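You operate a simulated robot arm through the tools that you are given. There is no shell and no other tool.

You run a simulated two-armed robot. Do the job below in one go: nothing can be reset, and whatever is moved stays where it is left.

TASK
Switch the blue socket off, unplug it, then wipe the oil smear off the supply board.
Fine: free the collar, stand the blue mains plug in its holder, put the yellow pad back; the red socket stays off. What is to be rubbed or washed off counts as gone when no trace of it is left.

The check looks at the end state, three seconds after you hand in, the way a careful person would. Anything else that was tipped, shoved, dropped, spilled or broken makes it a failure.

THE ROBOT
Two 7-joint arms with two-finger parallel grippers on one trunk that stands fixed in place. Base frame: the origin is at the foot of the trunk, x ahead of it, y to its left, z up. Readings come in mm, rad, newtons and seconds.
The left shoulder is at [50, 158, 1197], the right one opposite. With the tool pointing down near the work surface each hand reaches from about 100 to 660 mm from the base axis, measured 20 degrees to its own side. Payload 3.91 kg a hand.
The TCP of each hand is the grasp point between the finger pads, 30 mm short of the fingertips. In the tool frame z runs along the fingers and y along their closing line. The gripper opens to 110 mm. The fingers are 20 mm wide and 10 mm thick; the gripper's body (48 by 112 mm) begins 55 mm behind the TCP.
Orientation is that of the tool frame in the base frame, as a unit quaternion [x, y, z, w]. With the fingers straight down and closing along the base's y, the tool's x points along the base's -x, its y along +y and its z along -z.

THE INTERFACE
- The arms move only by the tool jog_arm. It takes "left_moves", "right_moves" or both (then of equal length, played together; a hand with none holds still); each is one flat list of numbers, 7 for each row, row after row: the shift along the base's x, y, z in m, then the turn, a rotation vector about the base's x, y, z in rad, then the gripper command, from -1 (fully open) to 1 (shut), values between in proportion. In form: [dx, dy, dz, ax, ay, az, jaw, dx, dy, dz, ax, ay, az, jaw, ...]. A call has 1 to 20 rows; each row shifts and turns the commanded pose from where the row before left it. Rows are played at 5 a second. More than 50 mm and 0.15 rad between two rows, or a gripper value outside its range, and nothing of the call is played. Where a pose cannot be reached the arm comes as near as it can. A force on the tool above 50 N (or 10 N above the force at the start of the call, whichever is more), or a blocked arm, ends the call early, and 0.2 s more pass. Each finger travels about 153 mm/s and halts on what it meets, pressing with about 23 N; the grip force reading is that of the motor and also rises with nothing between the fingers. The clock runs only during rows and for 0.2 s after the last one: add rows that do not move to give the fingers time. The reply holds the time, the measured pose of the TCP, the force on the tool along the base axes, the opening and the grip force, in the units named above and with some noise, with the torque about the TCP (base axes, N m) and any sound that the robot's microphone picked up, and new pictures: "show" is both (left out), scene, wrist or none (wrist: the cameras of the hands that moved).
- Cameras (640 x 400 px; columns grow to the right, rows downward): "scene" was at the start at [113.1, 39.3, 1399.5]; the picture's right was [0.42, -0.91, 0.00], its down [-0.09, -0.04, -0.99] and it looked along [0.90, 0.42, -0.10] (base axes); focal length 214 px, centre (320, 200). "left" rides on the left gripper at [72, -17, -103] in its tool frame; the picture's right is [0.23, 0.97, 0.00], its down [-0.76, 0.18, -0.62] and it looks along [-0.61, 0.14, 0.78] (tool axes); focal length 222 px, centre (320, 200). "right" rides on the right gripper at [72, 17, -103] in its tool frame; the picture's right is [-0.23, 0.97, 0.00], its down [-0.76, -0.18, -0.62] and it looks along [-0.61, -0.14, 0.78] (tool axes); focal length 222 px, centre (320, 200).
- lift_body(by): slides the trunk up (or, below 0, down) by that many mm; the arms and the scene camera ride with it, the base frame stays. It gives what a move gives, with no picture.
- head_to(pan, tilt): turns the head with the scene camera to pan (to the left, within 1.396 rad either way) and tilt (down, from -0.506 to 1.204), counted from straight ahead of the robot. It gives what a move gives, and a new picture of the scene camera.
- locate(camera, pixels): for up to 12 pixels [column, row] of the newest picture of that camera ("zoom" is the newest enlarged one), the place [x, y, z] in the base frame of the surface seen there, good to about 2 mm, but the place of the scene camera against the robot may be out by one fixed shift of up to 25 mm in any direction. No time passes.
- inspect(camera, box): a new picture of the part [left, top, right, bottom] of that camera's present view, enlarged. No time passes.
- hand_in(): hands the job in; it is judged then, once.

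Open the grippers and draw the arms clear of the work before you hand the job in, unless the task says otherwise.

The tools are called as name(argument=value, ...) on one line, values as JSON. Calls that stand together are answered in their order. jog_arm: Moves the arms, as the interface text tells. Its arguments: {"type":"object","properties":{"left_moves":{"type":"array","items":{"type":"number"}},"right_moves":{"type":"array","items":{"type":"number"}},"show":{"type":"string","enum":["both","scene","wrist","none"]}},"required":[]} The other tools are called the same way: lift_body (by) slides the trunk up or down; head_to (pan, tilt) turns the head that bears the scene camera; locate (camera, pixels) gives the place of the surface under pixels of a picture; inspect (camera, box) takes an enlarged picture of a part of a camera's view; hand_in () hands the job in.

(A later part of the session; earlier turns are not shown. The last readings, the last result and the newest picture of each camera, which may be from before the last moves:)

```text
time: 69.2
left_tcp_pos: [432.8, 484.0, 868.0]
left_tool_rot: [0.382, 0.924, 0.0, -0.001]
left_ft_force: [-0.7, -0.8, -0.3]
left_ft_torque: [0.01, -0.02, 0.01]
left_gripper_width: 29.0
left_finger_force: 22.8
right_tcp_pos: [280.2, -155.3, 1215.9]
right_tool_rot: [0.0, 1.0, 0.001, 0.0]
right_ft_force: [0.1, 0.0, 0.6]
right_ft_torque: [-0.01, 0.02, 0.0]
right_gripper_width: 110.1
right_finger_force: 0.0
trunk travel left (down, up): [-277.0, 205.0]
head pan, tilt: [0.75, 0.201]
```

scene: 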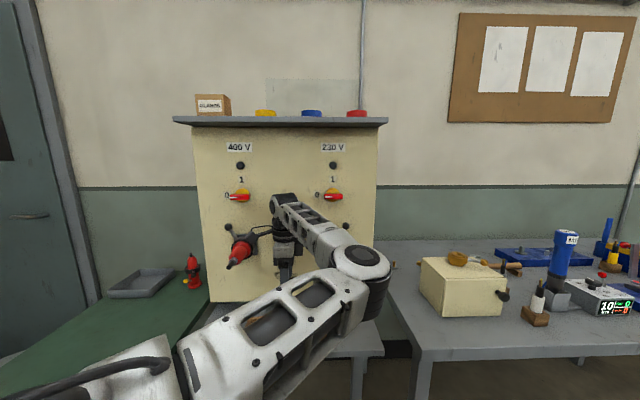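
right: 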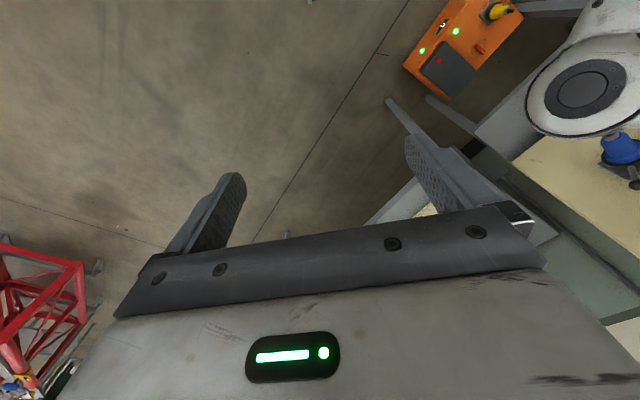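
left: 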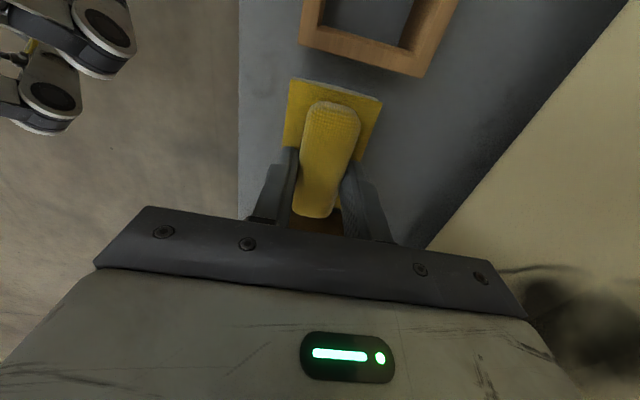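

The pad is gripped (29 mm). I lift it and move back from the board to get room for turning.

jog_arm(left_moves=[0, 0, 0.01, 0, 0, 0, 1, 0, 0, 0.02, 0, 0, 0, 1, 0, 0, 0.02, 0, 0, 0, 1, -0.0177, -0.0177, 0.015, 0, 0, 0, 1, -0.0177, -0.0177, 0.015, 0, 0, 0, 1, -0.0177, -0.0177, 0.015, 0, 0, 0, 1, -0.0088, -0.0088, 0.01, 0, 0, 0, 1, 0, 0, 0, 0, 0, 0, 1], show="both")

```text
time: 71.0
left_tcp_pos: [370.8, 422.2, 974.8]
left_tool_rot: [0.382, 0.924, -0.001, 0.0]
left_ft_force: [-0.6, 0.9, 0.8]
left_ft_torque: [-0.04, -0.01, -0.02]
left_gripper_width: 0.0
left_finger_force: 23.0
right_tcp_pos: [280.7, -155.2, 1216.7]
right_tool_rot: [0.0, 1.0, 0.001, 0.0]
right_ft_force: [-0.6, 0.2, 0.4]
right_ft_torque: [0.0, -0.04, 0.01]
right_gripper_width: 109.7
right_finger_force: 0.0
trunk travel left (down, up): [-277.0, 205.0]
head pan, tilt: [0.75, 0.201]
```

scene: 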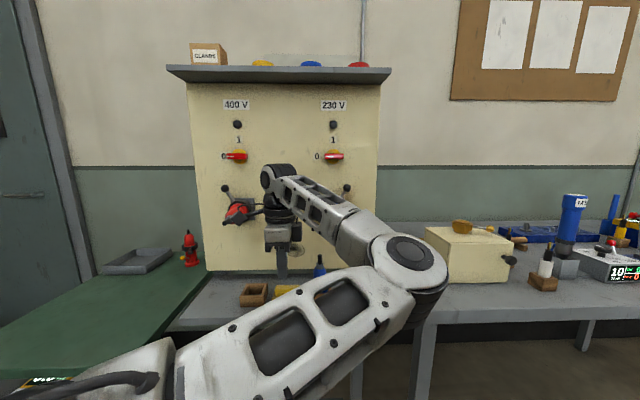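
left: 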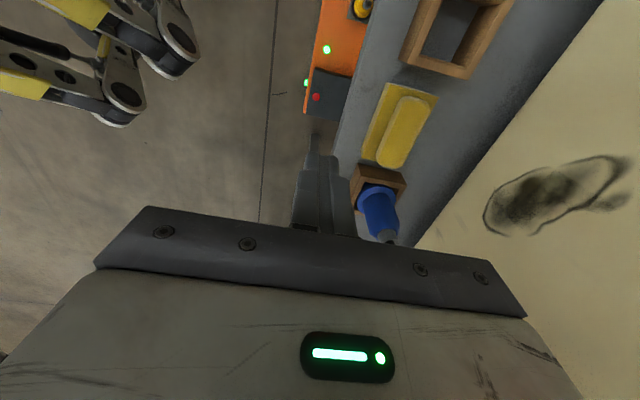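

The fingers came up empty: the pad slipped and stayed on the shelf. I check where it lies now.

inspect(camera="left", box=[320, 60, 480, 200])

locate(camera="left", pixels=[[390, 85], [437, 97], [401, 170], [362, 158], [405, 100], [427, 103], [393, 165], [378, 160], [404, 130], [392, 130], [415, 130], [374, 130]])

```text
2.86 times, centred on (400, 130) of left
```

zoom: 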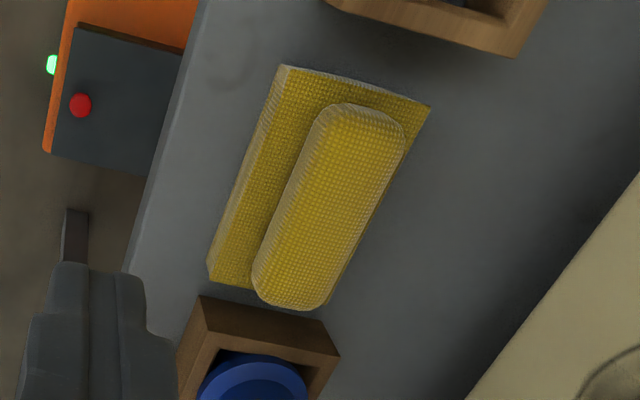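

```text
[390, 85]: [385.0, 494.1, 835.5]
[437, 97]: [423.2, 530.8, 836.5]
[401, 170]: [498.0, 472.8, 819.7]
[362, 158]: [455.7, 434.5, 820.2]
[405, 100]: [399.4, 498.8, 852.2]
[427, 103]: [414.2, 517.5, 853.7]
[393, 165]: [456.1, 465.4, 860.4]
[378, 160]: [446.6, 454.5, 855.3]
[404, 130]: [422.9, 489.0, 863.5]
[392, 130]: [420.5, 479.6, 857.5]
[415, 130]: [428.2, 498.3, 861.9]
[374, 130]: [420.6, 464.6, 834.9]
```

The pad is still in its place (corner within 2 mm). I go back over it with open fingers and will grip again, lifting only a few millimetres at first.

jog_arm(left_moves=[0, 0, 0, 0, 0, 0, -0.15, 0.0208, 0.0208, -0.01, 0, 0, 0, -0.15, 0.0208, 0.0208, -0.02, 0, 0, 0, -0.15, 0.0208, 0.0208, -0.02, 0, 0, 0, -0.15, 0, 0, -0.02, 0, 0, 0, -0.15, 0, 0, -0.02, 0, 0, 0, -0.15, 0, 0, -0.015, 0, 0, 0, -0.15, 0, 0, -0.002, 0, 0, 0, -0.15, 0, 0, 0, 0, 0, 0, -0.15], show="wrist")

```text
time: 73.0
left_tcp_pos: [435.2, 485.1, 865.8]
left_tool_rot: [0.383, 0.924, 0.0, -0.001]
left_ft_force: [1.1, 0.0, 0.6]
left_ft_torque: [0.01, 0.02, -0.01]
left_gripper_width: 63.3
left_finger_force: 0.0
right_tcp_pos: [279.2, -154.3, 1215.0]
right_tool_rot: [0.0, 1.0, 0.001, 0.002]
right_ft_force: [-0.1, 0.6, -1.0]
right_ft_torque: [-0.03, 0.02, -0.02]
right_gripper_width: 110.1
right_finger_force: 0.0
trunk travel left (down, up): [-277.0, 205.0]
head pan, tilt: [0.75, 0.201]
```

left: 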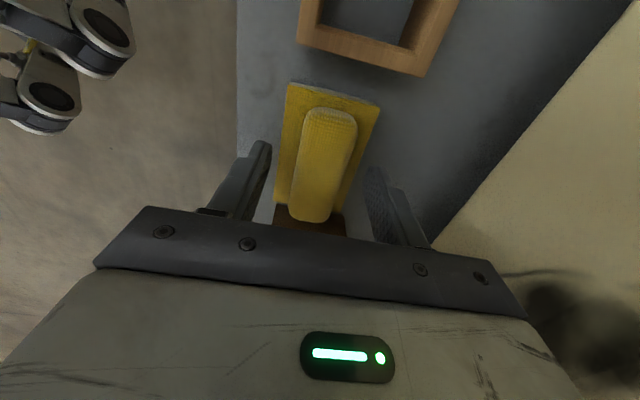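

Fingertips are now at the base's level, without contact force. I close, wait, and lift only 4 mm.

jog_arm(left_moves=[0, 0, 0, 0, 0, 0, 0.3, 0, 0, 0, 0, 0, 0, 1, 0, 0, 0, 0, 0, 0, 1, 0, 0, 0, 0, 0, 0, 1, 0, 0, 0.002, 0, 0, 0, 1, 0, 0, 0.002, 0, 0, 0, 1, 0, 0, 0, 0, 0, 0, 1], show="wrist")

inspect(camera="left", box=[240, 60, 420, 250])

```text
time: 74.6
left_tcp_pos: [433.7, 484.9, 870.8]
left_tool_rot: [0.383, 0.924, 0.0, -0.001]
left_ft_force: [-0.7, 0.4, -0.9]
left_ft_torque: [0.0, 0.0, -0.04]
left_gripper_width: 29.4
left_finger_force: 23.0
right_tcp_pos: [279.9, -156.5, 1215.6]
right_tool_rot: [0.0, 1.0, 0.001, 0.0]
right_ft_force: [-0.2, 0.6, 0.2]
right_ft_torque: [0.02, -0.05, 0.02]
right_gripper_width: 109.9
right_finger_force: 0.0
trunk travel left (down, up): [-277.0, 205.0]
head pan, tilt: [0.75, 0.201]
```

left: 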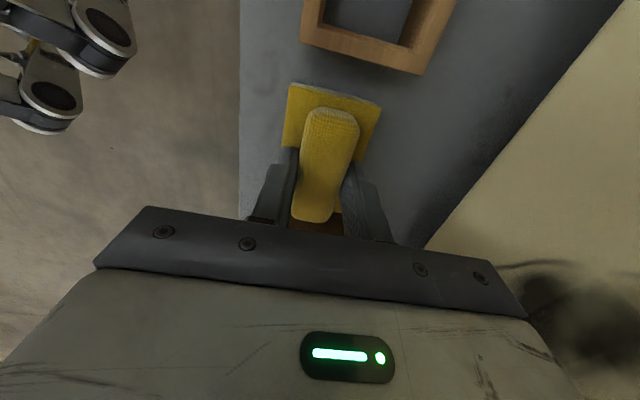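

```text
2.11 times, centred on (330, 155) of left
```

zoom: 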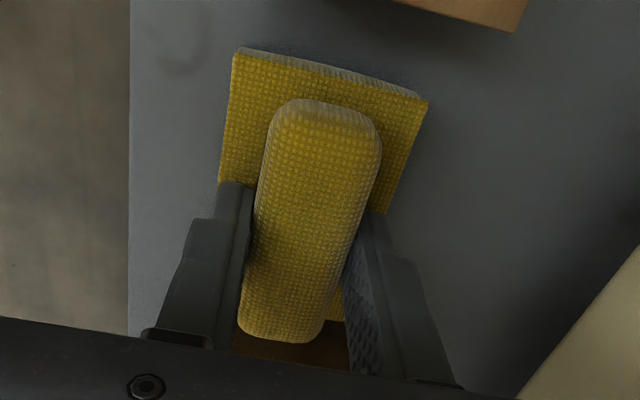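

I check whether the pad rose: height of the base's corner and of the ridge top.

locate(camera="zoom", pixels=[[240, 60], [420, 105], [225, 170], [300, 180], [320, 120], [290, 300], [250, 75], [395, 190], [270, 240], [335, 240], [245, 180], [300, 62]])

```text
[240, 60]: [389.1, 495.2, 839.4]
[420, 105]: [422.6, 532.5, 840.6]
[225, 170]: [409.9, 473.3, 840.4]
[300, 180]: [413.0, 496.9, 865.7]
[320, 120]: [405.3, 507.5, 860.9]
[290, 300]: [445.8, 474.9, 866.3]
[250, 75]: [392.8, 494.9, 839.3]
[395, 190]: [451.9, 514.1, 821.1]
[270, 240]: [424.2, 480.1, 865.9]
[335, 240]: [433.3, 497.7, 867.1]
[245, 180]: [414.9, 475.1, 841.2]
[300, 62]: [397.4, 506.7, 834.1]
```

It did rise by 4 mm this time. I lift on slowly, 3 mm per row, and check again.

jog_arm(left_moves=[0, 0, 0.003, 0, 0, 0, 1, 0, 0, 0.003, 0, 0, 0, 1, 0, 0, 0.003, 0, 0, 0, 1, 0, 0, 0.003, 0, 0, 0, 1, 0, 0, 0.004, 0, 0, 0, 1, 0, 0, 0.004, 0, 0, 0, 1, 0, 0, 0, 0, 0, 0, 1], show="wrist")

inspect(camera="left", box=[240, 60, 420, 250])

locate(camera="zoom", pixels=[[240, 60], [420, 105], [225, 170], [300, 180], [320, 120], [290, 300], [245, 180]])

```text
time: 76.2
left_tcp_pos: [434.0, 485.9, 890.5]
left_tool_rot: [0.383, 0.924, -0.001, 0.0]
left_ft_force: [-0.3, 0.4, -1.0]
left_ft_torque: [0.03, -0.03, -0.02]
left_gripper_width: 29.4
left_finger_force: 23.1
right_tcp_pos: [280.1, -155.2, 1216.7]
right_tool_rot: [0.001, 1.0, 0.001, 0.0]
right_ft_force: [-0.3, -0.8, -0.3]
right_ft_torque: [-0.01, 0.02, 0.01]
right_gripper_width: 110.0
right_finger_force: 0.1
trunk travel left (down, up): [-277.0, 205.0]
head pan, tilt: [0.75, 0.201]
```

left: 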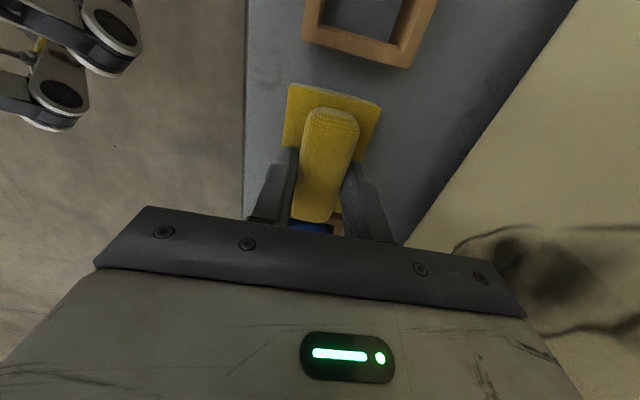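

```text
2.11 times, centred on (330, 155) of left
```

zoom: 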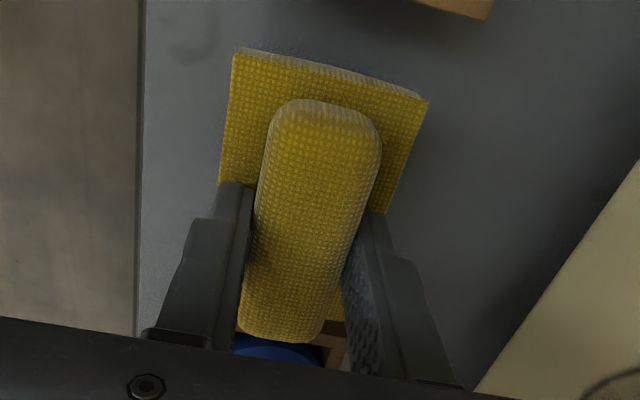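

```text
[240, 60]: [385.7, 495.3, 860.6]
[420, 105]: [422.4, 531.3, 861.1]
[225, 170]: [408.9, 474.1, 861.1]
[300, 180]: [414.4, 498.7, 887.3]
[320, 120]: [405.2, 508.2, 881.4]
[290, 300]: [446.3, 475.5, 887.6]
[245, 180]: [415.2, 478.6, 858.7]
```

The pad is now held firmly (base risen with the hand to z≈861). I continue slowly up and back from the board.

jog_arm(left_moves=[0, 0, 0.005, 0, 0, 0, 1, 0, 0, 0.007, 0, 0, 0, 1, 0, 0, 0.008, 0, 0, 0, 1, -0.003, -0.003, 0.008, 0, 0, 0, 1, -0.005, -0.005, 0.008, 0, 0, 0, 1, -0.006, -0.006, 0.008, 0, 0, 0, 1, -0.0066, -0.0066, 0.008, 0, 0, 0, 1, -0.0066, -0.0066, 0.008, 0, 0, 0, 1, -0.0066, -0.0066, 0.006, 0, 0, 0, 1, -0.0066, -0.0066, 0.004, 0, 0, 0, 1, -0.0066, -0.0066, 0, 0, 0, 0, 1, -0.005, -0.005, 0, 0, 0, 0, 1, -0.003, -0.003, 0, 0, 0, 0, 1, 0, 0, 0, 0, 0, 0, 1], show="both")

```text
time: 79.2
left_tcp_pos: [377.9, 430.2, 960.2]
left_tool_rot: [0.383, 0.924, -0.001, 0.0]
left_ft_force: [-0.6, 0.2, -0.1]
left_ft_torque: [0.04, -0.03, 0.01]
left_gripper_width: 29.6
left_finger_force: 22.6
right_tcp_pos: [279.9, -156.9, 1216.4]
right_tool_rot: [0.0, 1.0, 0.001, -0.001]
right_ft_force: [0.3, 0.7, 0.1]
right_ft_torque: [-0.01, 0.0, -0.02]
right_gripper_width: 109.9
right_finger_force: 0.0
trunk travel left (down, up): [-277.0, 205.0]
head pan, tilt: [0.75, 0.201]
```

scene: 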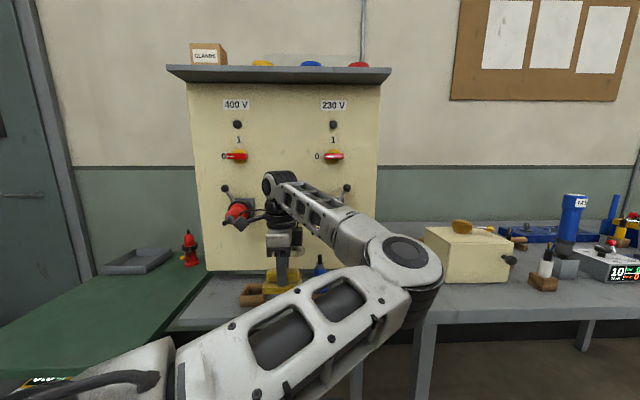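
left: 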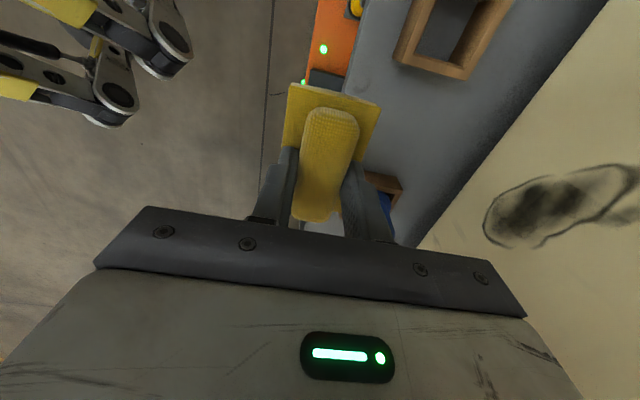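

The pad stays in the fingers. From here I measure the smear's extent on the board at (560,205).

inspect(camera="left", box=[440, 120, 640, 290])

locate(camera="left", pixels=[[484, 222], [495, 245], [505, 195], [540, 180], [575, 172], [600, 170], [635, 168], [638, 205], [600, 215], [570, 232], [540, 245], [550, 205]])

```text
2.35 times, centred on (540, 205) of left
```

zoom: 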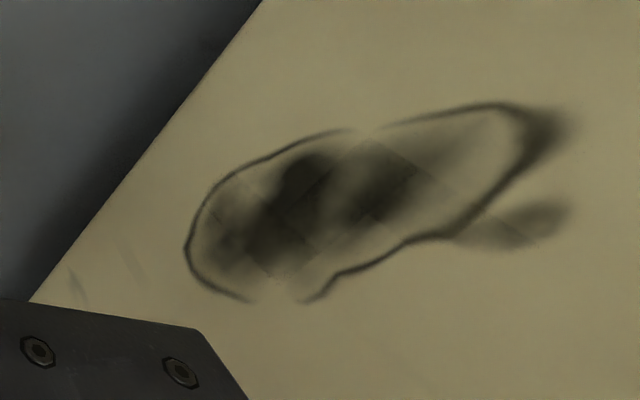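

```text
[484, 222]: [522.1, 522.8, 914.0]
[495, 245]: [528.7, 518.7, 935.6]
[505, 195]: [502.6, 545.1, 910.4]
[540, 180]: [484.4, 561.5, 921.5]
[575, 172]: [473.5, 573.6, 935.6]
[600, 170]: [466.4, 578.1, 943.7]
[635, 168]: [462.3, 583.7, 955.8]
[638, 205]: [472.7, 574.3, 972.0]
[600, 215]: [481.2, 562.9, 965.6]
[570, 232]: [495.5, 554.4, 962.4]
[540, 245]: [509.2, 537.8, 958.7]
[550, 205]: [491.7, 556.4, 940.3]
```

The smear spans about s −90…+8 and z 908…975 on the board. I now pitch the hand up toward the board with the pad, moving forward a little as it turns.

jog_arm(left_moves=[0.003, 0.003, 0, 0.07, -0.07, 0, 1, 0.0035, 0.0035, 0, 0.101, -0.101, 0, 1, 0.0035, 0.0035, 0, 0.101, -0.101, 0, 1, 0.0035, 0.0035, 0, 0.101, -0.101, 0, 1, 0.0035, 0.0035, 0, 0.101, -0.101, 0, 1, 0.0035, 0.0035, 0, 0.101, -0.101, 0, 1, 0, 0, 0, 0, 0, 0, 1], show="both")

```text
time: 80.8
left_tcp_pos: [398.9, 450.4, 960.3]
left_tool_rot: [0.351, 0.848, 0.367, 0.153]
left_ft_force: [-0.2, -0.6, -1.2]
left_ft_torque: [-0.03, 0.01, 0.03]
left_gripper_width: 29.5
left_finger_force: 23.2
right_tcp_pos: [279.4, -155.9, 1216.4]
right_tool_rot: [0.0, 1.0, 0.001, 0.0]
right_ft_force: [0.2, -0.3, -0.3]
right_ft_torque: [-0.03, 0.0, 0.01]
right_gripper_width: 110.1
right_finger_force: 0.1
trunk travel left (down, up): [-277.0, 205.0]
head pan, tilt: [0.75, 0.201]
```

scene: 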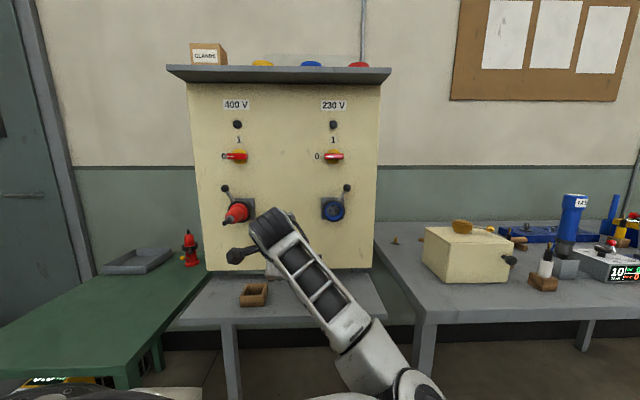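
left: 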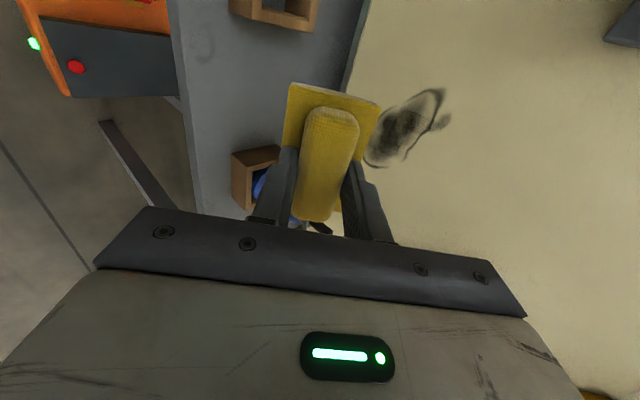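

Going well. I complete the pitch to horizontal.

jog_arm(left_moves=[0.003, 0.003, 0, 0.0893, -0.0893, 0, 1, 0.003, 0.003, 0, 0.0893, -0.0893, 0, 1, 0.003, 0.003, 0, 0.0893, -0.0893, 0, 1, 0.003, 0.003, 0, 0.0893, -0.0893, 0, 1, 0.003, 0.003, 0, 0.0893, -0.0893, 0, 1, 0, 0, 0, 0.0893, -0.0893, 0, 1, 0, 0, 0, 0, 0, 0, 1], show="both")

```text
time: 82.6
left_tcp_pos: [416.8, 471.4, 988.1]
left_tool_rot: [0.248, 0.64, 0.668, 0.287]
left_ft_force: [0.9, -0.7, 0.1]
left_ft_torque: [-0.02, 0.0, 0.0]
left_gripper_width: 29.1
left_finger_force: 22.9
right_tcp_pos: [280.0, -154.3, 1215.9]
right_tool_rot: [0.0, 1.0, 0.001, 0.0]
right_ft_force: [-0.1, 0.1, 0.7]
right_ft_torque: [-0.04, -0.01, -0.01]
right_gripper_width: 110.0
right_finger_force: 0.1
trunk travel left (down, up): [-277.0, 205.0]
head pan, tilt: [0.75, 0.201]
stopped in row 7 (left hand): the arm was blocked; the commanded pose is now the measured one
```

scene: 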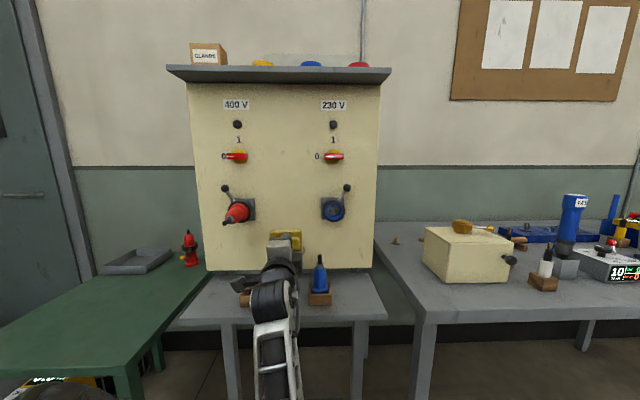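
left: 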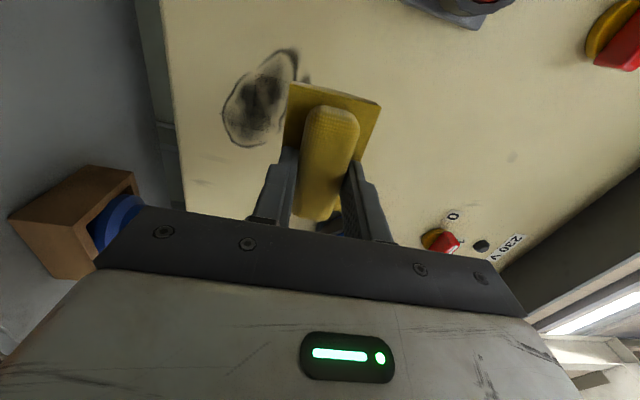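

The arm got blocked at the same relative height as before (too low against the shoulder). I raise the hand 45 mm, square it up, and then lower the trunk instead.

jog_arm(left_moves=[0, 0, 0.008, 0, 0, 0, 1, 0, 0, 0.01, 0, 0, 0, 1, 0, 0, 0.01, 0, 0, 0, 1, 0, 0, 0.01, -0.0078, 0.033, -0.0044, 1, 0, 0, 0.007, -0.0078, 0.033, -0.0044, 1, 0, 0, 0, 0, 0, 0, 1], show="both")

```text
time: 84.0
left_tcp_pos: [417.6, 469.6, 1031.1]
left_tool_rot: [0.271, 0.653, 0.653, 0.272]
left_ft_force: [-0.1, 0.4, 0.6]
left_ft_torque: [-0.01, 0.01, -0.01]
left_gripper_width: 29.3
left_finger_force: 23.1
right_tcp_pos: [278.9, -156.5, 1214.4]
right_tool_rot: [0.0, 1.0, 0.001, 0.0]
right_ft_force: [0.0, 0.4, 0.3]
right_ft_torque: [0.02, 0.01, -0.01]
right_gripper_width: 110.1
right_finger_force: 0.1
trunk travel left (down, up): [-277.0, 205.0]
head pan, tilt: [0.75, 0.201]
```

scene: 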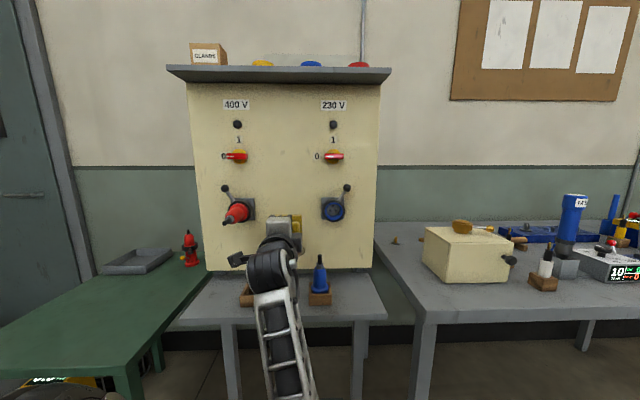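
left: 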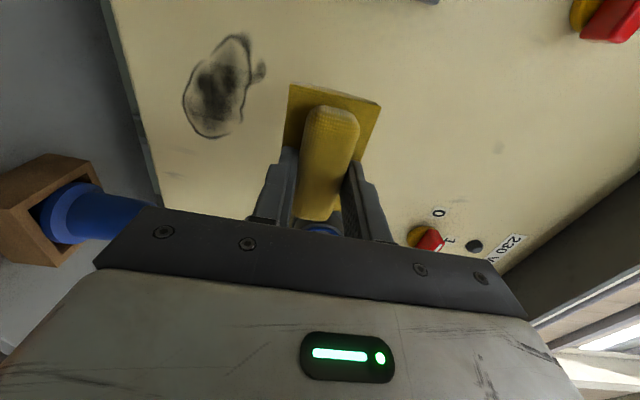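

Squared up. Now I lower the trunk by 90 mm to bring the pad to the smear's height.

lift_body(by=-90)

inspect(camera="left", box=[0, 0, 640, 400])

head_to(pan=0.75, tilt=0.3)

```text
time: 85.3
left_tcp_pos: [417.0, 469.7, 941.6]
left_tool_rot: [0.27, 0.654, 0.652, 0.272]
left_ft_force: [-0.3, 0.8, -0.6]
left_ft_torque: [0.01, 0.01, 0.06]
left_gripper_width: 29.3
left_finger_force: 23.0
right_tcp_pos: [279.7, -155.8, 1125.6]
right_tool_rot: [0.0, 1.0, 0.001, 0.001]
right_ft_force: [-0.2, -0.2, 0.2]
right_ft_torque: [0.02, -0.01, -0.01]
right_gripper_width: 110.0
right_finger_force: 0.0
trunk travel left (down, up): [-187.0, 295.0]
head pan, tilt: [0.75, 0.201]
```

```text
1.00 times, centred on (320, 200) of left (not enlarged: the box is as wide or as high as the picture)
```

zoom: 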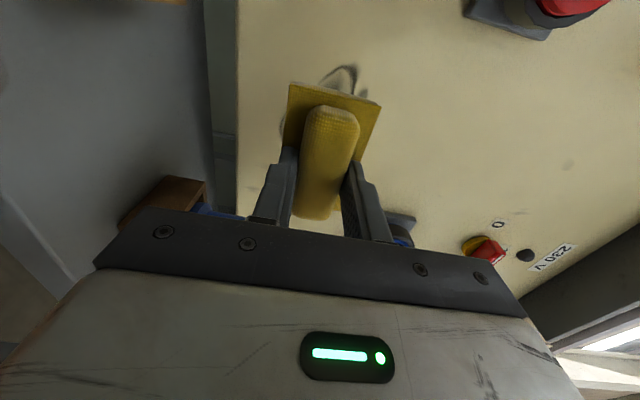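

```text
time: 86.0
left_tcp_pos: [416.9, 469.2, 941.3]
left_tool_rot: [0.271, 0.653, 0.653, 0.272]
left_ft_force: [0.0, 0.3, -0.1]
left_ft_torque: [0.0, -0.01, -0.01]
left_gripper_width: 29.0
left_finger_force: 22.4
right_tcp_pos: [280.2, -155.5, 1125.9]
right_tool_rot: [0.0, 1.0, 0.001, -0.001]
right_ft_force: [-0.1, 0.0, -0.2]
right_ft_torque: [0.02, 0.02, 0.01]
right_gripper_width: 109.8
right_finger_force: 0.0
trunk travel left (down, up): [-187.0, 295.0]
head pan, tilt: [0.75, 0.3]
```

scene: 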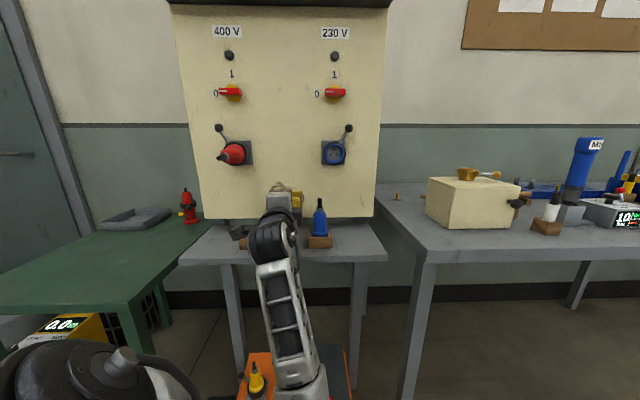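

The pad hangs in front of the smear with the face about 66 mm from the board. I advance 60 mm.

jog_arm(left_moves=[0.0071, 0.0071, 0, 0, 0, 0, 1, 0.0106, 0.0106, 0, 0, 0, 0, 1, 0.0106, 0.0106, 0, 0, 0, 0, 1, 0.0106, 0.0106, 0, 0, 0, 0, 1, 0.0035, 0.0035, 0, 0, 0, 0, 1, 0, 0, 0, 0, 0, 0, 1], show="wrist")

```text
time: 87.3
left_tcp_pos: [458.9, 511.3, 940.8]
left_tool_rot: [0.271, 0.653, 0.653, 0.271]
left_ft_force: [0.7, 0.8, -1.2]
left_ft_torque: [0.01, 0.03, 0.0]
left_gripper_width: 29.2
left_finger_force: 23.0
right_tcp_pos: [281.5, -157.0, 1125.9]
right_tool_rot: [0.0, 1.0, 0.001, 0.0]
right_ft_force: [0.7, 0.1, 0.2]
right_ft_torque: [0.01, 0.01, 0.0]
right_gripper_width: 110.1
right_finger_force: 0.0
trunk travel left (down, up): [-187.0, 295.0]
head pan, tilt: [0.75, 0.3]
```

left: 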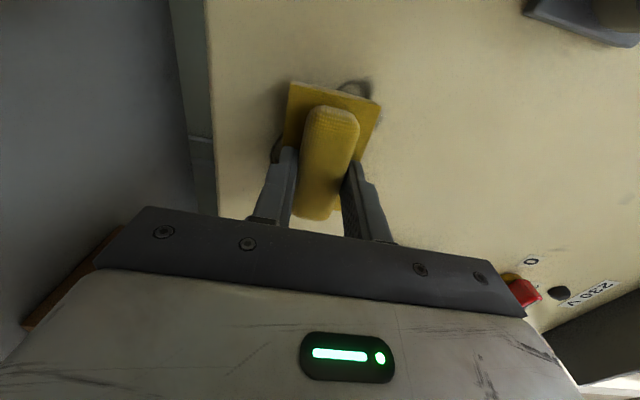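

Now 686 mm deep, about 8 mm to go. I creep forward in 2 mm steps until the pad touches.

jog_arm(left_moves=[0.0014, 0.0014, 0, 0, 0, 0, 1, 0.0014, 0.0014, 0, 0, 0, 0, 1, 0.0014, 0.0014, 0, 0, 0, 0, 1, 0.0014, 0.0014, 0, 0, 0, 0, 1, 0, 0, 0, 0, 0, 0, 1], show="none")

```text
time: 88.5
left_tcp_pos: [464.0, 516.2, 942.2]
left_tool_rot: [0.27, 0.654, 0.652, 0.271]
left_ft_force: [-23.4, -25.4, -14.0]
left_ft_torque: [-0.25, 0.15, 0.0]
left_gripper_width: 29.2
left_finger_force: 23.4
right_tcp_pos: [278.8, -158.1, 1126.5]
right_tool_rot: [0.0, 1.0, 0.002, 0.001]
right_ft_force: [-0.8, -0.8, -0.2]
right_ft_torque: [-0.01, 0.01, -0.01]
right_gripper_width: 110.0
right_finger_force: 0.0
trunk travel left (down, up): [-187.0, 295.0]
head pan, tilt: [0.75, 0.3]
```

Contact with about 35 N. I ease off 0.6 mm and make a first stroke to the left and back.

jog_arm(left_moves=[-0.0004, -0.0004, 0, 0, 0, 0, 1, -0.0035, 0.0035, 0, 0, 0, 0, 1, -0.0035, 0.0035, 0, 0, 0, 0, 1, -0.0035, 0.0035, 0, 0, 0, 0, 1, 0, 0, 0, 0, 0, 0, 1], show="wrist")

```text
time: 89.8
left_tcp_pos: [460.7, 520.8, 943.1]
left_tool_rot: [0.269, 0.653, 0.654, 0.271]
left_ft_force: [-4.6, -6.6, 2.2]
left_ft_torque: [-0.1, -0.17, -0.41]
left_gripper_width: 29.3
left_finger_force: 22.8
left hand out of reach, approached as far as the arm can: row 3, 4
right_tcp_pos: [279.2, -157.5, 1126.8]
right_tool_rot: [0.0, 1.0, 0.002, 0.001]
right_ft_force: [0.0, -0.3, 0.6]
right_ft_torque: [-0.01, 0.03, -0.01]
right_gripper_width: 110.0
right_finger_force: 0.1
trunk travel left (down, up): [-187.0, 295.0]
head pan, tilt: [0.75, 0.3]
```

left: 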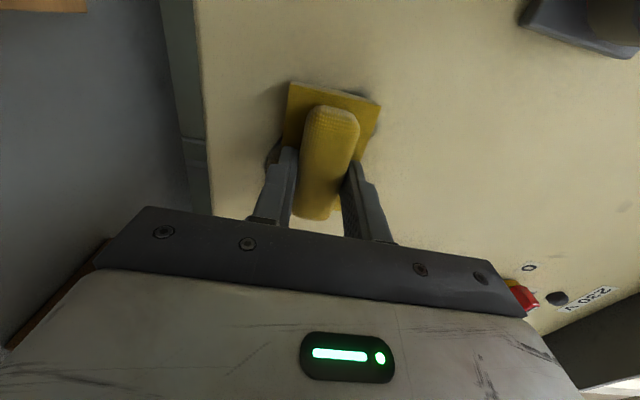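

The arm is near its limit toward the left here, at s≈−42.5 (pad left end at s≈−86). Normal force is 8 N, good. I stroke to the right.

jog_arm(left_moves=[0.0035, -0.0035, 0, 0, 0, 0, 1, 0.005, -0.005, 0, 0, 0, 0, 1, 0.005, -0.005, 0, 0, 0, 0, 1, 0.005, -0.005, 0, 0, 0, 0, 1, 0, 0, 0, 0, 0, 0, 1], show="none")

```text
time: 91.0
left_tcp_pos: [478.1, 502.6, 941.7]
left_tool_rot: [0.27, 0.653, 0.653, 0.272]
left_ft_force: [-24.0, -9.1, -2.7]
left_ft_torque: [-0.03, 0.11, 0.22]
left_gripper_width: 29.0
left_finger_force: 22.8
right_tcp_pos: [278.9, -156.5, 1126.3]
right_tool_rot: [0.0, 1.0, 0.002, 0.002]
right_ft_force: [0.5, -0.2, -0.2]
right_ft_torque: [0.01, 0.01, -0.01]
right_gripper_width: 109.8
right_finger_force: 0.0
trunk travel left (down, up): [-187.0, 295.0]
head pan, tilt: [0.75, 0.3]
```

The pad slides with about 23 N normal force. I make a loop: down, left, up, right over the smear.

jog_arm(left_moves=[-0.0002, -0.0002, -0.005, 0, 0, 0, 1, 0, 0, -0.006, 0, 0, 0, 1, -0.0045, 0.0045, 0, 0, 0, 0, 1, -0.0045, 0.0045, 0, 0, 0, 0, 1, -0.0045, 0.0045, 0, 0, 0, 0, 1, -0.0045, 0.0045, 0, 0, 0, 0, 1, 0, 0, 0.006, 0, 0, 0, 1, 0, 0, 0.006, 0, 0, 0, 1, 0, 0, 0.006, 0, 0, 0, 1, 0, 0, 0.006, 0, 0, 0, 1, 0.0045, -0.0045, 0, 0, 0, 0, 1, 0.0045, -0.0045, 0, 0, 0, 0, 1, 0.0045, -0.0045, 0, 0, 0, 0, 1, 0.0045, -0.0045, 0, 0, 0, 0, 1, 0, 0, 0, 0, 0, 0, 1], show="wrist")

```text
time: 94.2
left_tcp_pos: [478.2, 502.3, 955.8]
left_tool_rot: [0.27, 0.653, 0.653, 0.272]
left_ft_force: [-10.0, -3.9, 1.0]
left_ft_torque: [0.02, 0.08, 0.51]
left_gripper_width: 29.1
left_finger_force: 22.7
right_tcp_pos: [279.1, -157.0, 1126.0]
right_tool_rot: [0.0, 1.0, 0.002, 0.001]
right_ft_force: [0.0, 0.9, 0.3]
right_ft_torque: [0.01, 0.03, -0.02]
right_gripper_width: 109.9
right_finger_force: 0.1
trunk travel left (down, up): [-187.0, 295.0]
head pan, tilt: [0.75, 0.3]
```

left: 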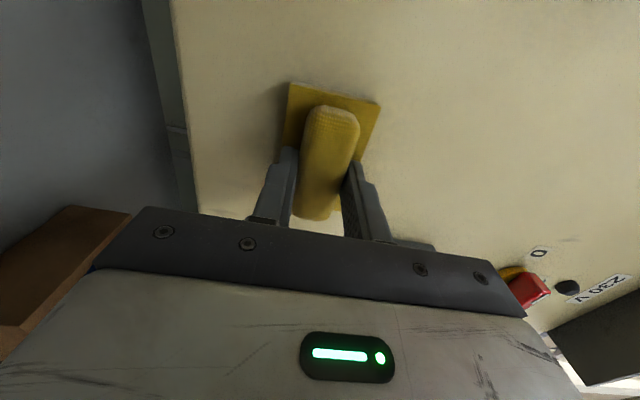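

The board beyond the pad's edge already looks clean. I back off 40 mm to inspect.

jog_arm(left_moves=[-0.007, -0.007, 0, 0, 0, 0, 1, -0.0105, -0.0105, 0, 0, 0, 0, 1, -0.0105, -0.0105, 0, 0, 0, 0, 1, -0.0105, -0.0105, 0.01, 0, 0, 0, 1, -0.0105, -0.0105, 0.01, 0, 0, 0, 1, 0, 0, 0.01, 0, 0, 0, 1, 0, 0, 0.01, 0, 0, 0, 1, 0, 0, 0, 0, 0, 0, 1], show="both")

inspect(camera="left", box=[160, 20, 420, 180])

inspect(camera="scene", box=[230, 160, 350, 240])

```text
time: 96.0
left_tcp_pos: [430.7, 452.9, 994.8]
left_tool_rot: [0.27, 0.653, 0.653, 0.272]
left_ft_force: [-0.2, 0.7, -0.8]
left_ft_torque: [0.0, -0.01, 0.01]
left_gripper_width: 29.1
left_finger_force: 22.5
right_tcp_pos: [279.5, -155.2, 1127.0]
right_tool_rot: [0.0, 1.0, 0.002, 0.0]
right_ft_force: [0.1, -0.8, 0.9]
right_ft_torque: [-0.01, 0.0, -0.02]
right_gripper_width: 109.8
right_finger_force: 0.1
trunk travel left (down, up): [-187.0, 295.0]
head pan, tilt: [0.75, 0.3]
```

scene: 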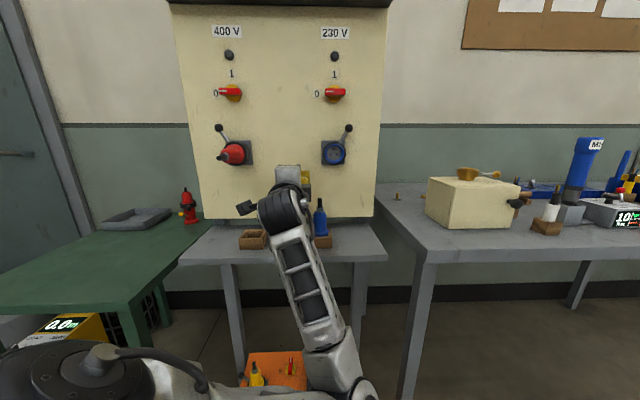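
left: 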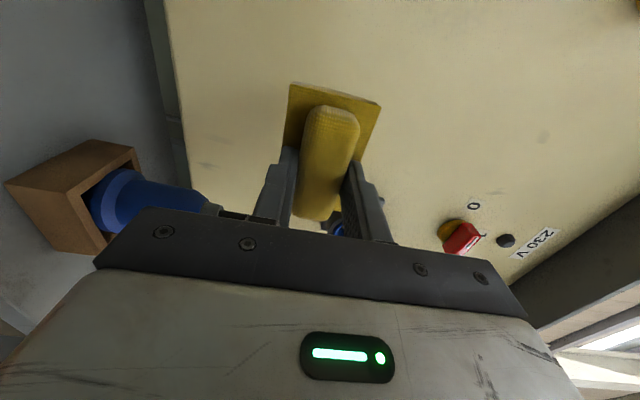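

```text
2.46 times, centred on (290, 100) of left
```

zoom: 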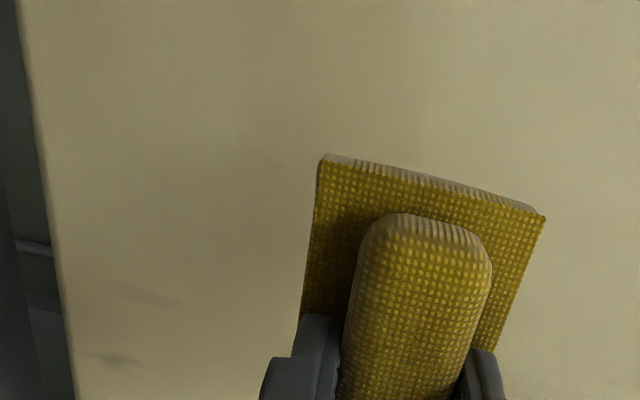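

```text
5.00 times, centred on (290, 200) of scene
```

zoom: 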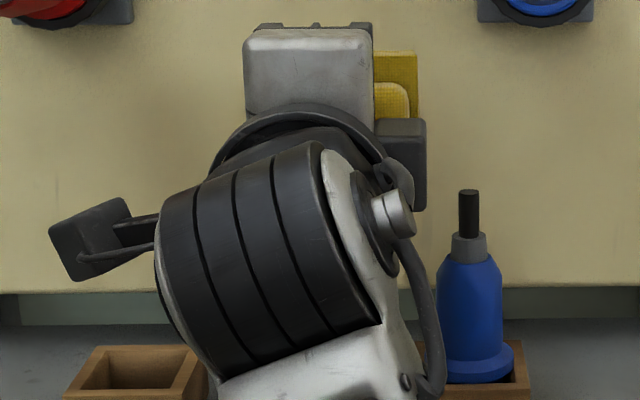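

The wiped region looks clean. I locate the faint marks at (145,295) and (115,360) of the zoom and check which board area is visible here.

inspect(camera="left", box=[160, 20, 420, 180])

locate(camera="zoom", pixels=[[145, 295], [115, 360], [200, 100], [280, 250], [100, 60], [250, 60], [280, 330], [60, 200], [350, 100], [500, 150], [200, 200], [290, 160]])

```text
2.46 times, centred on (290, 100) of left
```

zoom: 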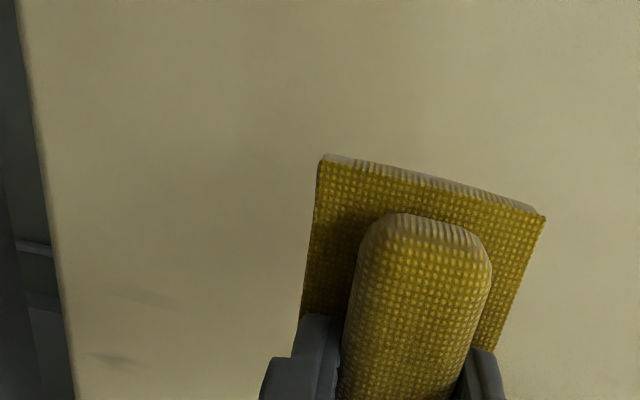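

```text
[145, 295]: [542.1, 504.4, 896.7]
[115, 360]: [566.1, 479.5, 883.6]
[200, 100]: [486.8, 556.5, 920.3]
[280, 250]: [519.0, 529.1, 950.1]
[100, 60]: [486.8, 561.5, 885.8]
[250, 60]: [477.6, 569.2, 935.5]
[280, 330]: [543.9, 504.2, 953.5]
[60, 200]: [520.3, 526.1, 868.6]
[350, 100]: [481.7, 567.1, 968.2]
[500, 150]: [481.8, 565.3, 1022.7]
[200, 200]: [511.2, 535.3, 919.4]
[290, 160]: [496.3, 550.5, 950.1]
```

All visible parts of the smear area are clean; the faint marks are at s≈27/61, z≈897/884, outside the smear (board texture seen earlier). I raise the trunk 60 mm to see the part hidden by the pad.

lift_body(by=60)

inspect(camera="left", box=[100, 0, 420, 200])

inspect(camera="scene", box=[230, 150, 350, 240])

```text
time: 97.0
left_tcp_pos: [430.0, 454.8, 1054.4]
left_tool_rot: [0.27, 0.653, 0.653, 0.272]
left_ft_force: [0.0, -0.7, -1.2]
left_ft_torque: [0.01, 0.01, -0.03]
left_gripper_width: 29.2
left_finger_force: 23.2
right_tcp_pos: [280.5, -155.6, 1185.6]
right_tool_rot: [0.0, 1.0, 0.001, 0.0]
right_ft_force: [-0.2, -1.3, -0.2]
right_ft_torque: [-0.01, 0.03, -0.01]
right_gripper_width: 110.0
right_finger_force: 0.1
trunk travel left (down, up): [-247.0, 235.0]
head pan, tilt: [0.75, 0.3]
```

```text
2.00 times, centred on (260, 100) of left
```

zoom: 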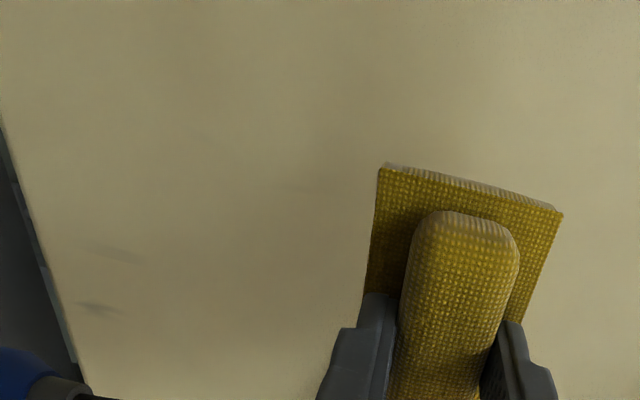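

```text
4.44 times, centred on (290, 195) of scene
```

zoom: 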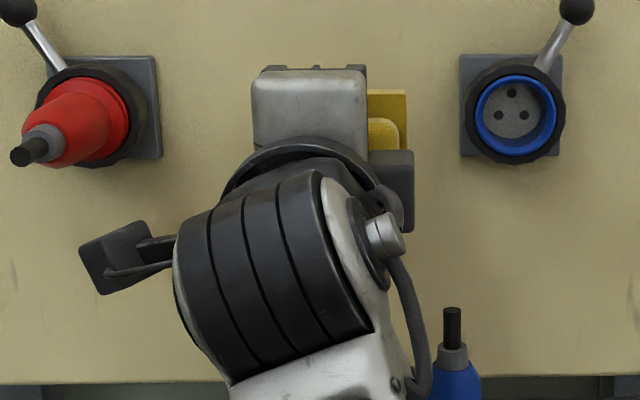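

Nearly everything looks clean; I zoom more on the area around (240,90) to make sure no faint trace is left.

inspect(camera="left", box=[120, 0, 220, 130])

locate(camera="zoom", pixels=[[100, 60], [320, 60], [540, 60], [100, 200], [320, 200], [540, 200], [100, 340], [320, 340], [540, 340]])

inspect(camera="left", box=[200, 0, 320, 130])

locate(camera="zoom", pixels=[[100, 60], [320, 60], [540, 60], [100, 200], [320, 200], [540, 200], [100, 340], [320, 340]])

```text
3.08 times, centred on (170, 65) of left
```

zoom: 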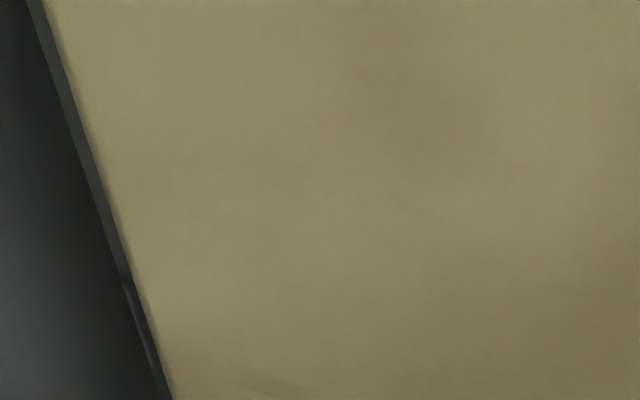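

```text
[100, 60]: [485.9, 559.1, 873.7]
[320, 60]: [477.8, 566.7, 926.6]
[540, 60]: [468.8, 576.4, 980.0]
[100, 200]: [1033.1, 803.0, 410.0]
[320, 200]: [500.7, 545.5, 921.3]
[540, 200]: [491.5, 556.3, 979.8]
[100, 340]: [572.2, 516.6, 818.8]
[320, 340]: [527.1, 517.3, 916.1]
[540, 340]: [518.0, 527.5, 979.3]
```

```text
3.08 times, centred on (260, 65) of left
```

zoom: 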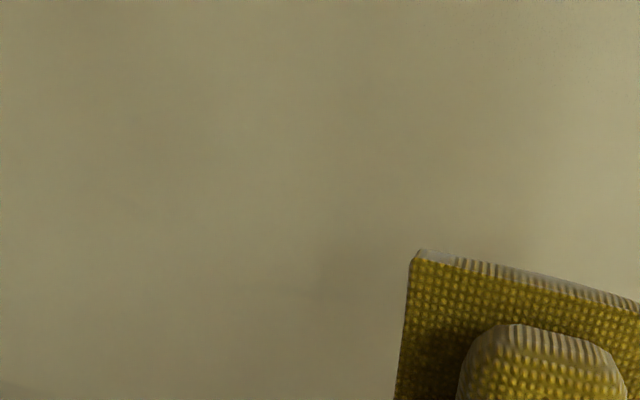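

```text
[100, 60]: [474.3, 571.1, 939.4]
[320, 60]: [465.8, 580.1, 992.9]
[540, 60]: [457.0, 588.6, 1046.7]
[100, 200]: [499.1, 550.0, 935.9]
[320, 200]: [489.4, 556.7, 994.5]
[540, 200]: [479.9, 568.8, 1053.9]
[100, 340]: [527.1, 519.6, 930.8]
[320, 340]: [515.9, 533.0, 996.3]
```

The area for s ≥ −76 is spotless. The far left end (s≈−86…−90) is out of this view and was only just reached by the pad, so I want a second pass further left. First I check what is under the elbow before lowering the trunk more.

head_to(pan=0.6, tilt=0.9)

```text
time: 98.0
left_tcp_pos: [430.9, 453.6, 1054.5]
left_tool_rot: [0.271, 0.653, 0.653, 0.272]
left_ft_force: [0.4, 0.3, -0.7]
left_ft_torque: [-0.01, -0.01, 0.0]
left_gripper_width: 29.2
left_finger_force: 22.6
right_tcp_pos: [280.3, -154.2, 1186.5]
right_tool_rot: [0.0, 1.0, 0.001, 0.001]
right_ft_force: [0.3, 0.4, 0.9]
right_ft_torque: [0.02, -0.01, 0.01]
right_gripper_width: 110.1
right_finger_force: 0.1
trunk travel left (down, up): [-247.0, 235.0]
head pan, tilt: [0.6, 0.901]
```

scene: 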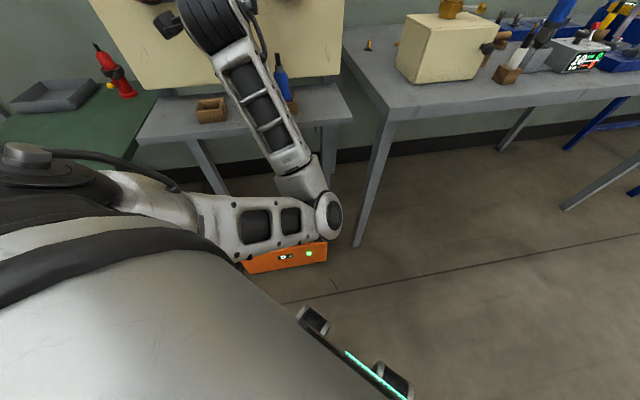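

locate(camera="scene", pixels=[[330, 215], [300, 175], [290, 258], [250, 262], [320, 245], [260, 110], [345, 215], [240, 235]])

```text
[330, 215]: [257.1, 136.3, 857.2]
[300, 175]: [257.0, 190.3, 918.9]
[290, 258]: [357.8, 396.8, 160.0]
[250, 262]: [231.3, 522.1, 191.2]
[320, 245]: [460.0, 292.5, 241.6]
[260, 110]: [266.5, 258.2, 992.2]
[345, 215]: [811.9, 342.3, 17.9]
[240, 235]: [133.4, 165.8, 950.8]
```

The orange machine is far below (z≈240), so the elbow is free. I lower the trunk 112 mm (hand to z≈942) and then try moving left in free air, in front of the board.

lift_body(by=-112)

jog_arm(left_moves=[0.0035, 0.0035, 0, 0, 0, 0, 1, 0, 0.0106, 0, 0, 0, 0, 1, 0, 0.0106, 0, 0, 0, 0, 1, 0, 0.0106, 0, 0, 0, 0, 1, 0, 0.0106, 0, 0, 0, 0, 1, 0, 0.0106, 0, 0, 0, 0, 1, 0, 0, 0, 0, 0, 0, 1], show="both")

```text
time: 99.4
left_tcp_pos: [431.0, 453.9, 942.2]
left_tool_rot: [0.27, 0.653, 0.653, 0.271]
left_ft_force: [-0.2, -0.3, -0.5]
left_ft_torque: [0.03, 0.06, 0.02]
left_gripper_width: 29.1
left_finger_force: 22.5
right_tcp_pos: [279.7, -157.2, 1074.5]
right_tool_rot: [0.0, 1.0, 0.0, 0.001]
right_ft_force: [0.1, -0.3, -0.3]
right_ft_torque: [0.0, -0.02, -0.02]
right_gripper_width: 110.2
right_finger_force: 0.0
trunk travel left (down, up): [-135.0, 347.0]
head pan, tilt: [0.6, 0.901]
```

```text
time: 101.0
left_tcp_pos: [435.1, 510.8, 941.9]
left_tool_rot: [0.271, 0.653, 0.653, 0.272]
left_ft_force: [1.0, -0.1, -0.8]
left_ft_torque: [0.01, -0.02, -0.01]
left_gripper_width: 29.0
left_finger_force: 23.0
right_tcp_pos: [280.3, -155.5, 1073.1]
right_tool_rot: [0.0, 1.0, 0.001, 0.0]
right_ft_force: [0.5, -0.6, 0.5]
right_ft_torque: [0.01, 0.0, -0.01]
right_gripper_width: 109.8
right_finger_force: 0.0
trunk travel left (down, up): [-135.0, 347.0]
head pan, tilt: [0.6, 0.901]
```

scene: 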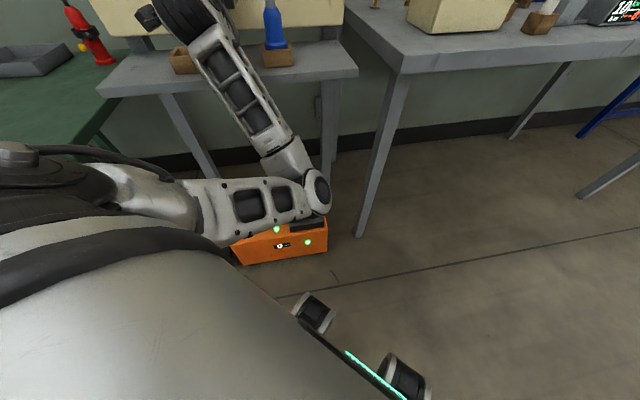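
left: 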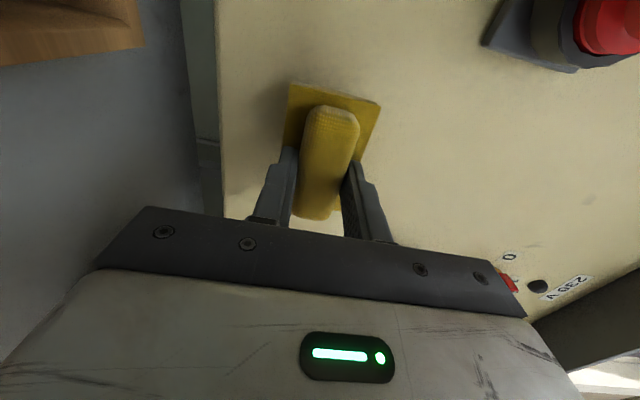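

Now s≈−53.5 was reached with no limit. I zoom on the board above the pad in this picture, i.e. the smear's left end.

inspect(camera="left", box=[230, 0, 430, 125])

locate(camera="zoom", pixels=[[320, 200], [320, 240], [420, 240], [250, 200], [250, 150], [420, 180], [200, 300], [150, 200]])

```text
3.20 times, centred on (330, 62) of left
```

zoom: 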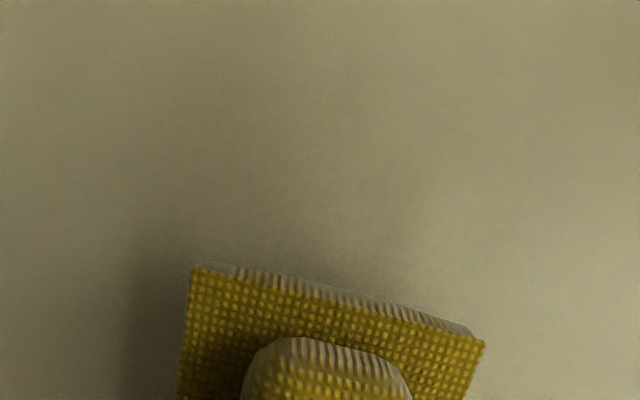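

```text
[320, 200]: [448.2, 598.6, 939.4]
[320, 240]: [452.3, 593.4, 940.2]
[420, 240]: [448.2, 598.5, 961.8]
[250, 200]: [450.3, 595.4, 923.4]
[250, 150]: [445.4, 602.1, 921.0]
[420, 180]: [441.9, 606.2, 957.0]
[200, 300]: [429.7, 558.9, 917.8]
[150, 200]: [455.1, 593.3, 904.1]
```

The hidden strip is s −100…−76, so I simply wipe again further left. I approach the board again at s≈−53.

jog_arm(left_moves=[0.005, 0.005, 0, 0, 0, 0, 1, 0.005, 0.005, 0, 0, 0, 0, 1, 0.0025, 0.0025, 0, 0, 0, 0, 1, 0.002, 0.002, 0, 0, 0, 0, 1, 0.0011, 0.0011, 0, 0, 0, 0, 1, 0.0007, 0.0007, 0, 0, 0, 0, 1, 0, 0, 0, 0, 0, 0, 1], show="none")

```text
time: 102.6
left_tcp_pos: [450.6, 527.4, 941.2]
left_tool_rot: [0.27, 0.654, 0.653, 0.272]
left_ft_force: [0.0, -0.4, -1.1]
left_ft_torque: [-0.05, -0.03, 0.02]
left_gripper_width: 29.1
left_finger_force: 22.9
right_tcp_pos: [279.3, -155.4, 1074.2]
right_tool_rot: [0.0, 1.0, 0.001, 0.0]
right_ft_force: [-0.1, -0.7, 0.2]
right_ft_torque: [0.0, 0.03, 0.0]
right_gripper_width: 110.0
right_finger_force: 0.1
trunk travel left (down, up): [-135.0, 347.0]
head pan, tilt: [0.6, 0.901]
```

Still free at d≈691.6. I creep forward two more 0.8 mm steps.

jog_arm(left_moves=[0.0006, 0.0006, 0, 0, 0, 0, 1, 0.0006, 0.0006, 0, 0, 0, 0, 1, 0, 0, 0, 0, 0, 0, 1], show="none")

```text
time: 103.4
left_tcp_pos: [452.1, 527.9, 941.4]
left_tool_rot: [0.271, 0.653, 0.652, 0.272]
left_ft_force: [0.4, -0.1, -0.4]
left_ft_torque: [-0.01, 0.02, -0.01]
left_gripper_width: 29.4
left_finger_force: 23.7
right_tcp_pos: [279.9, -156.1, 1073.9]
right_tool_rot: [-0.001, 1.0, 0.001, 0.001]
right_ft_force: [0.6, 0.8, -0.4]
right_ft_torque: [0.01, 0.02, 0.04]
right_gripper_width: 110.1
right_finger_force: 0.0
trunk travel left (down, up): [-135.0, 347.0]
head pan, tilt: [0.6, 0.901]
```

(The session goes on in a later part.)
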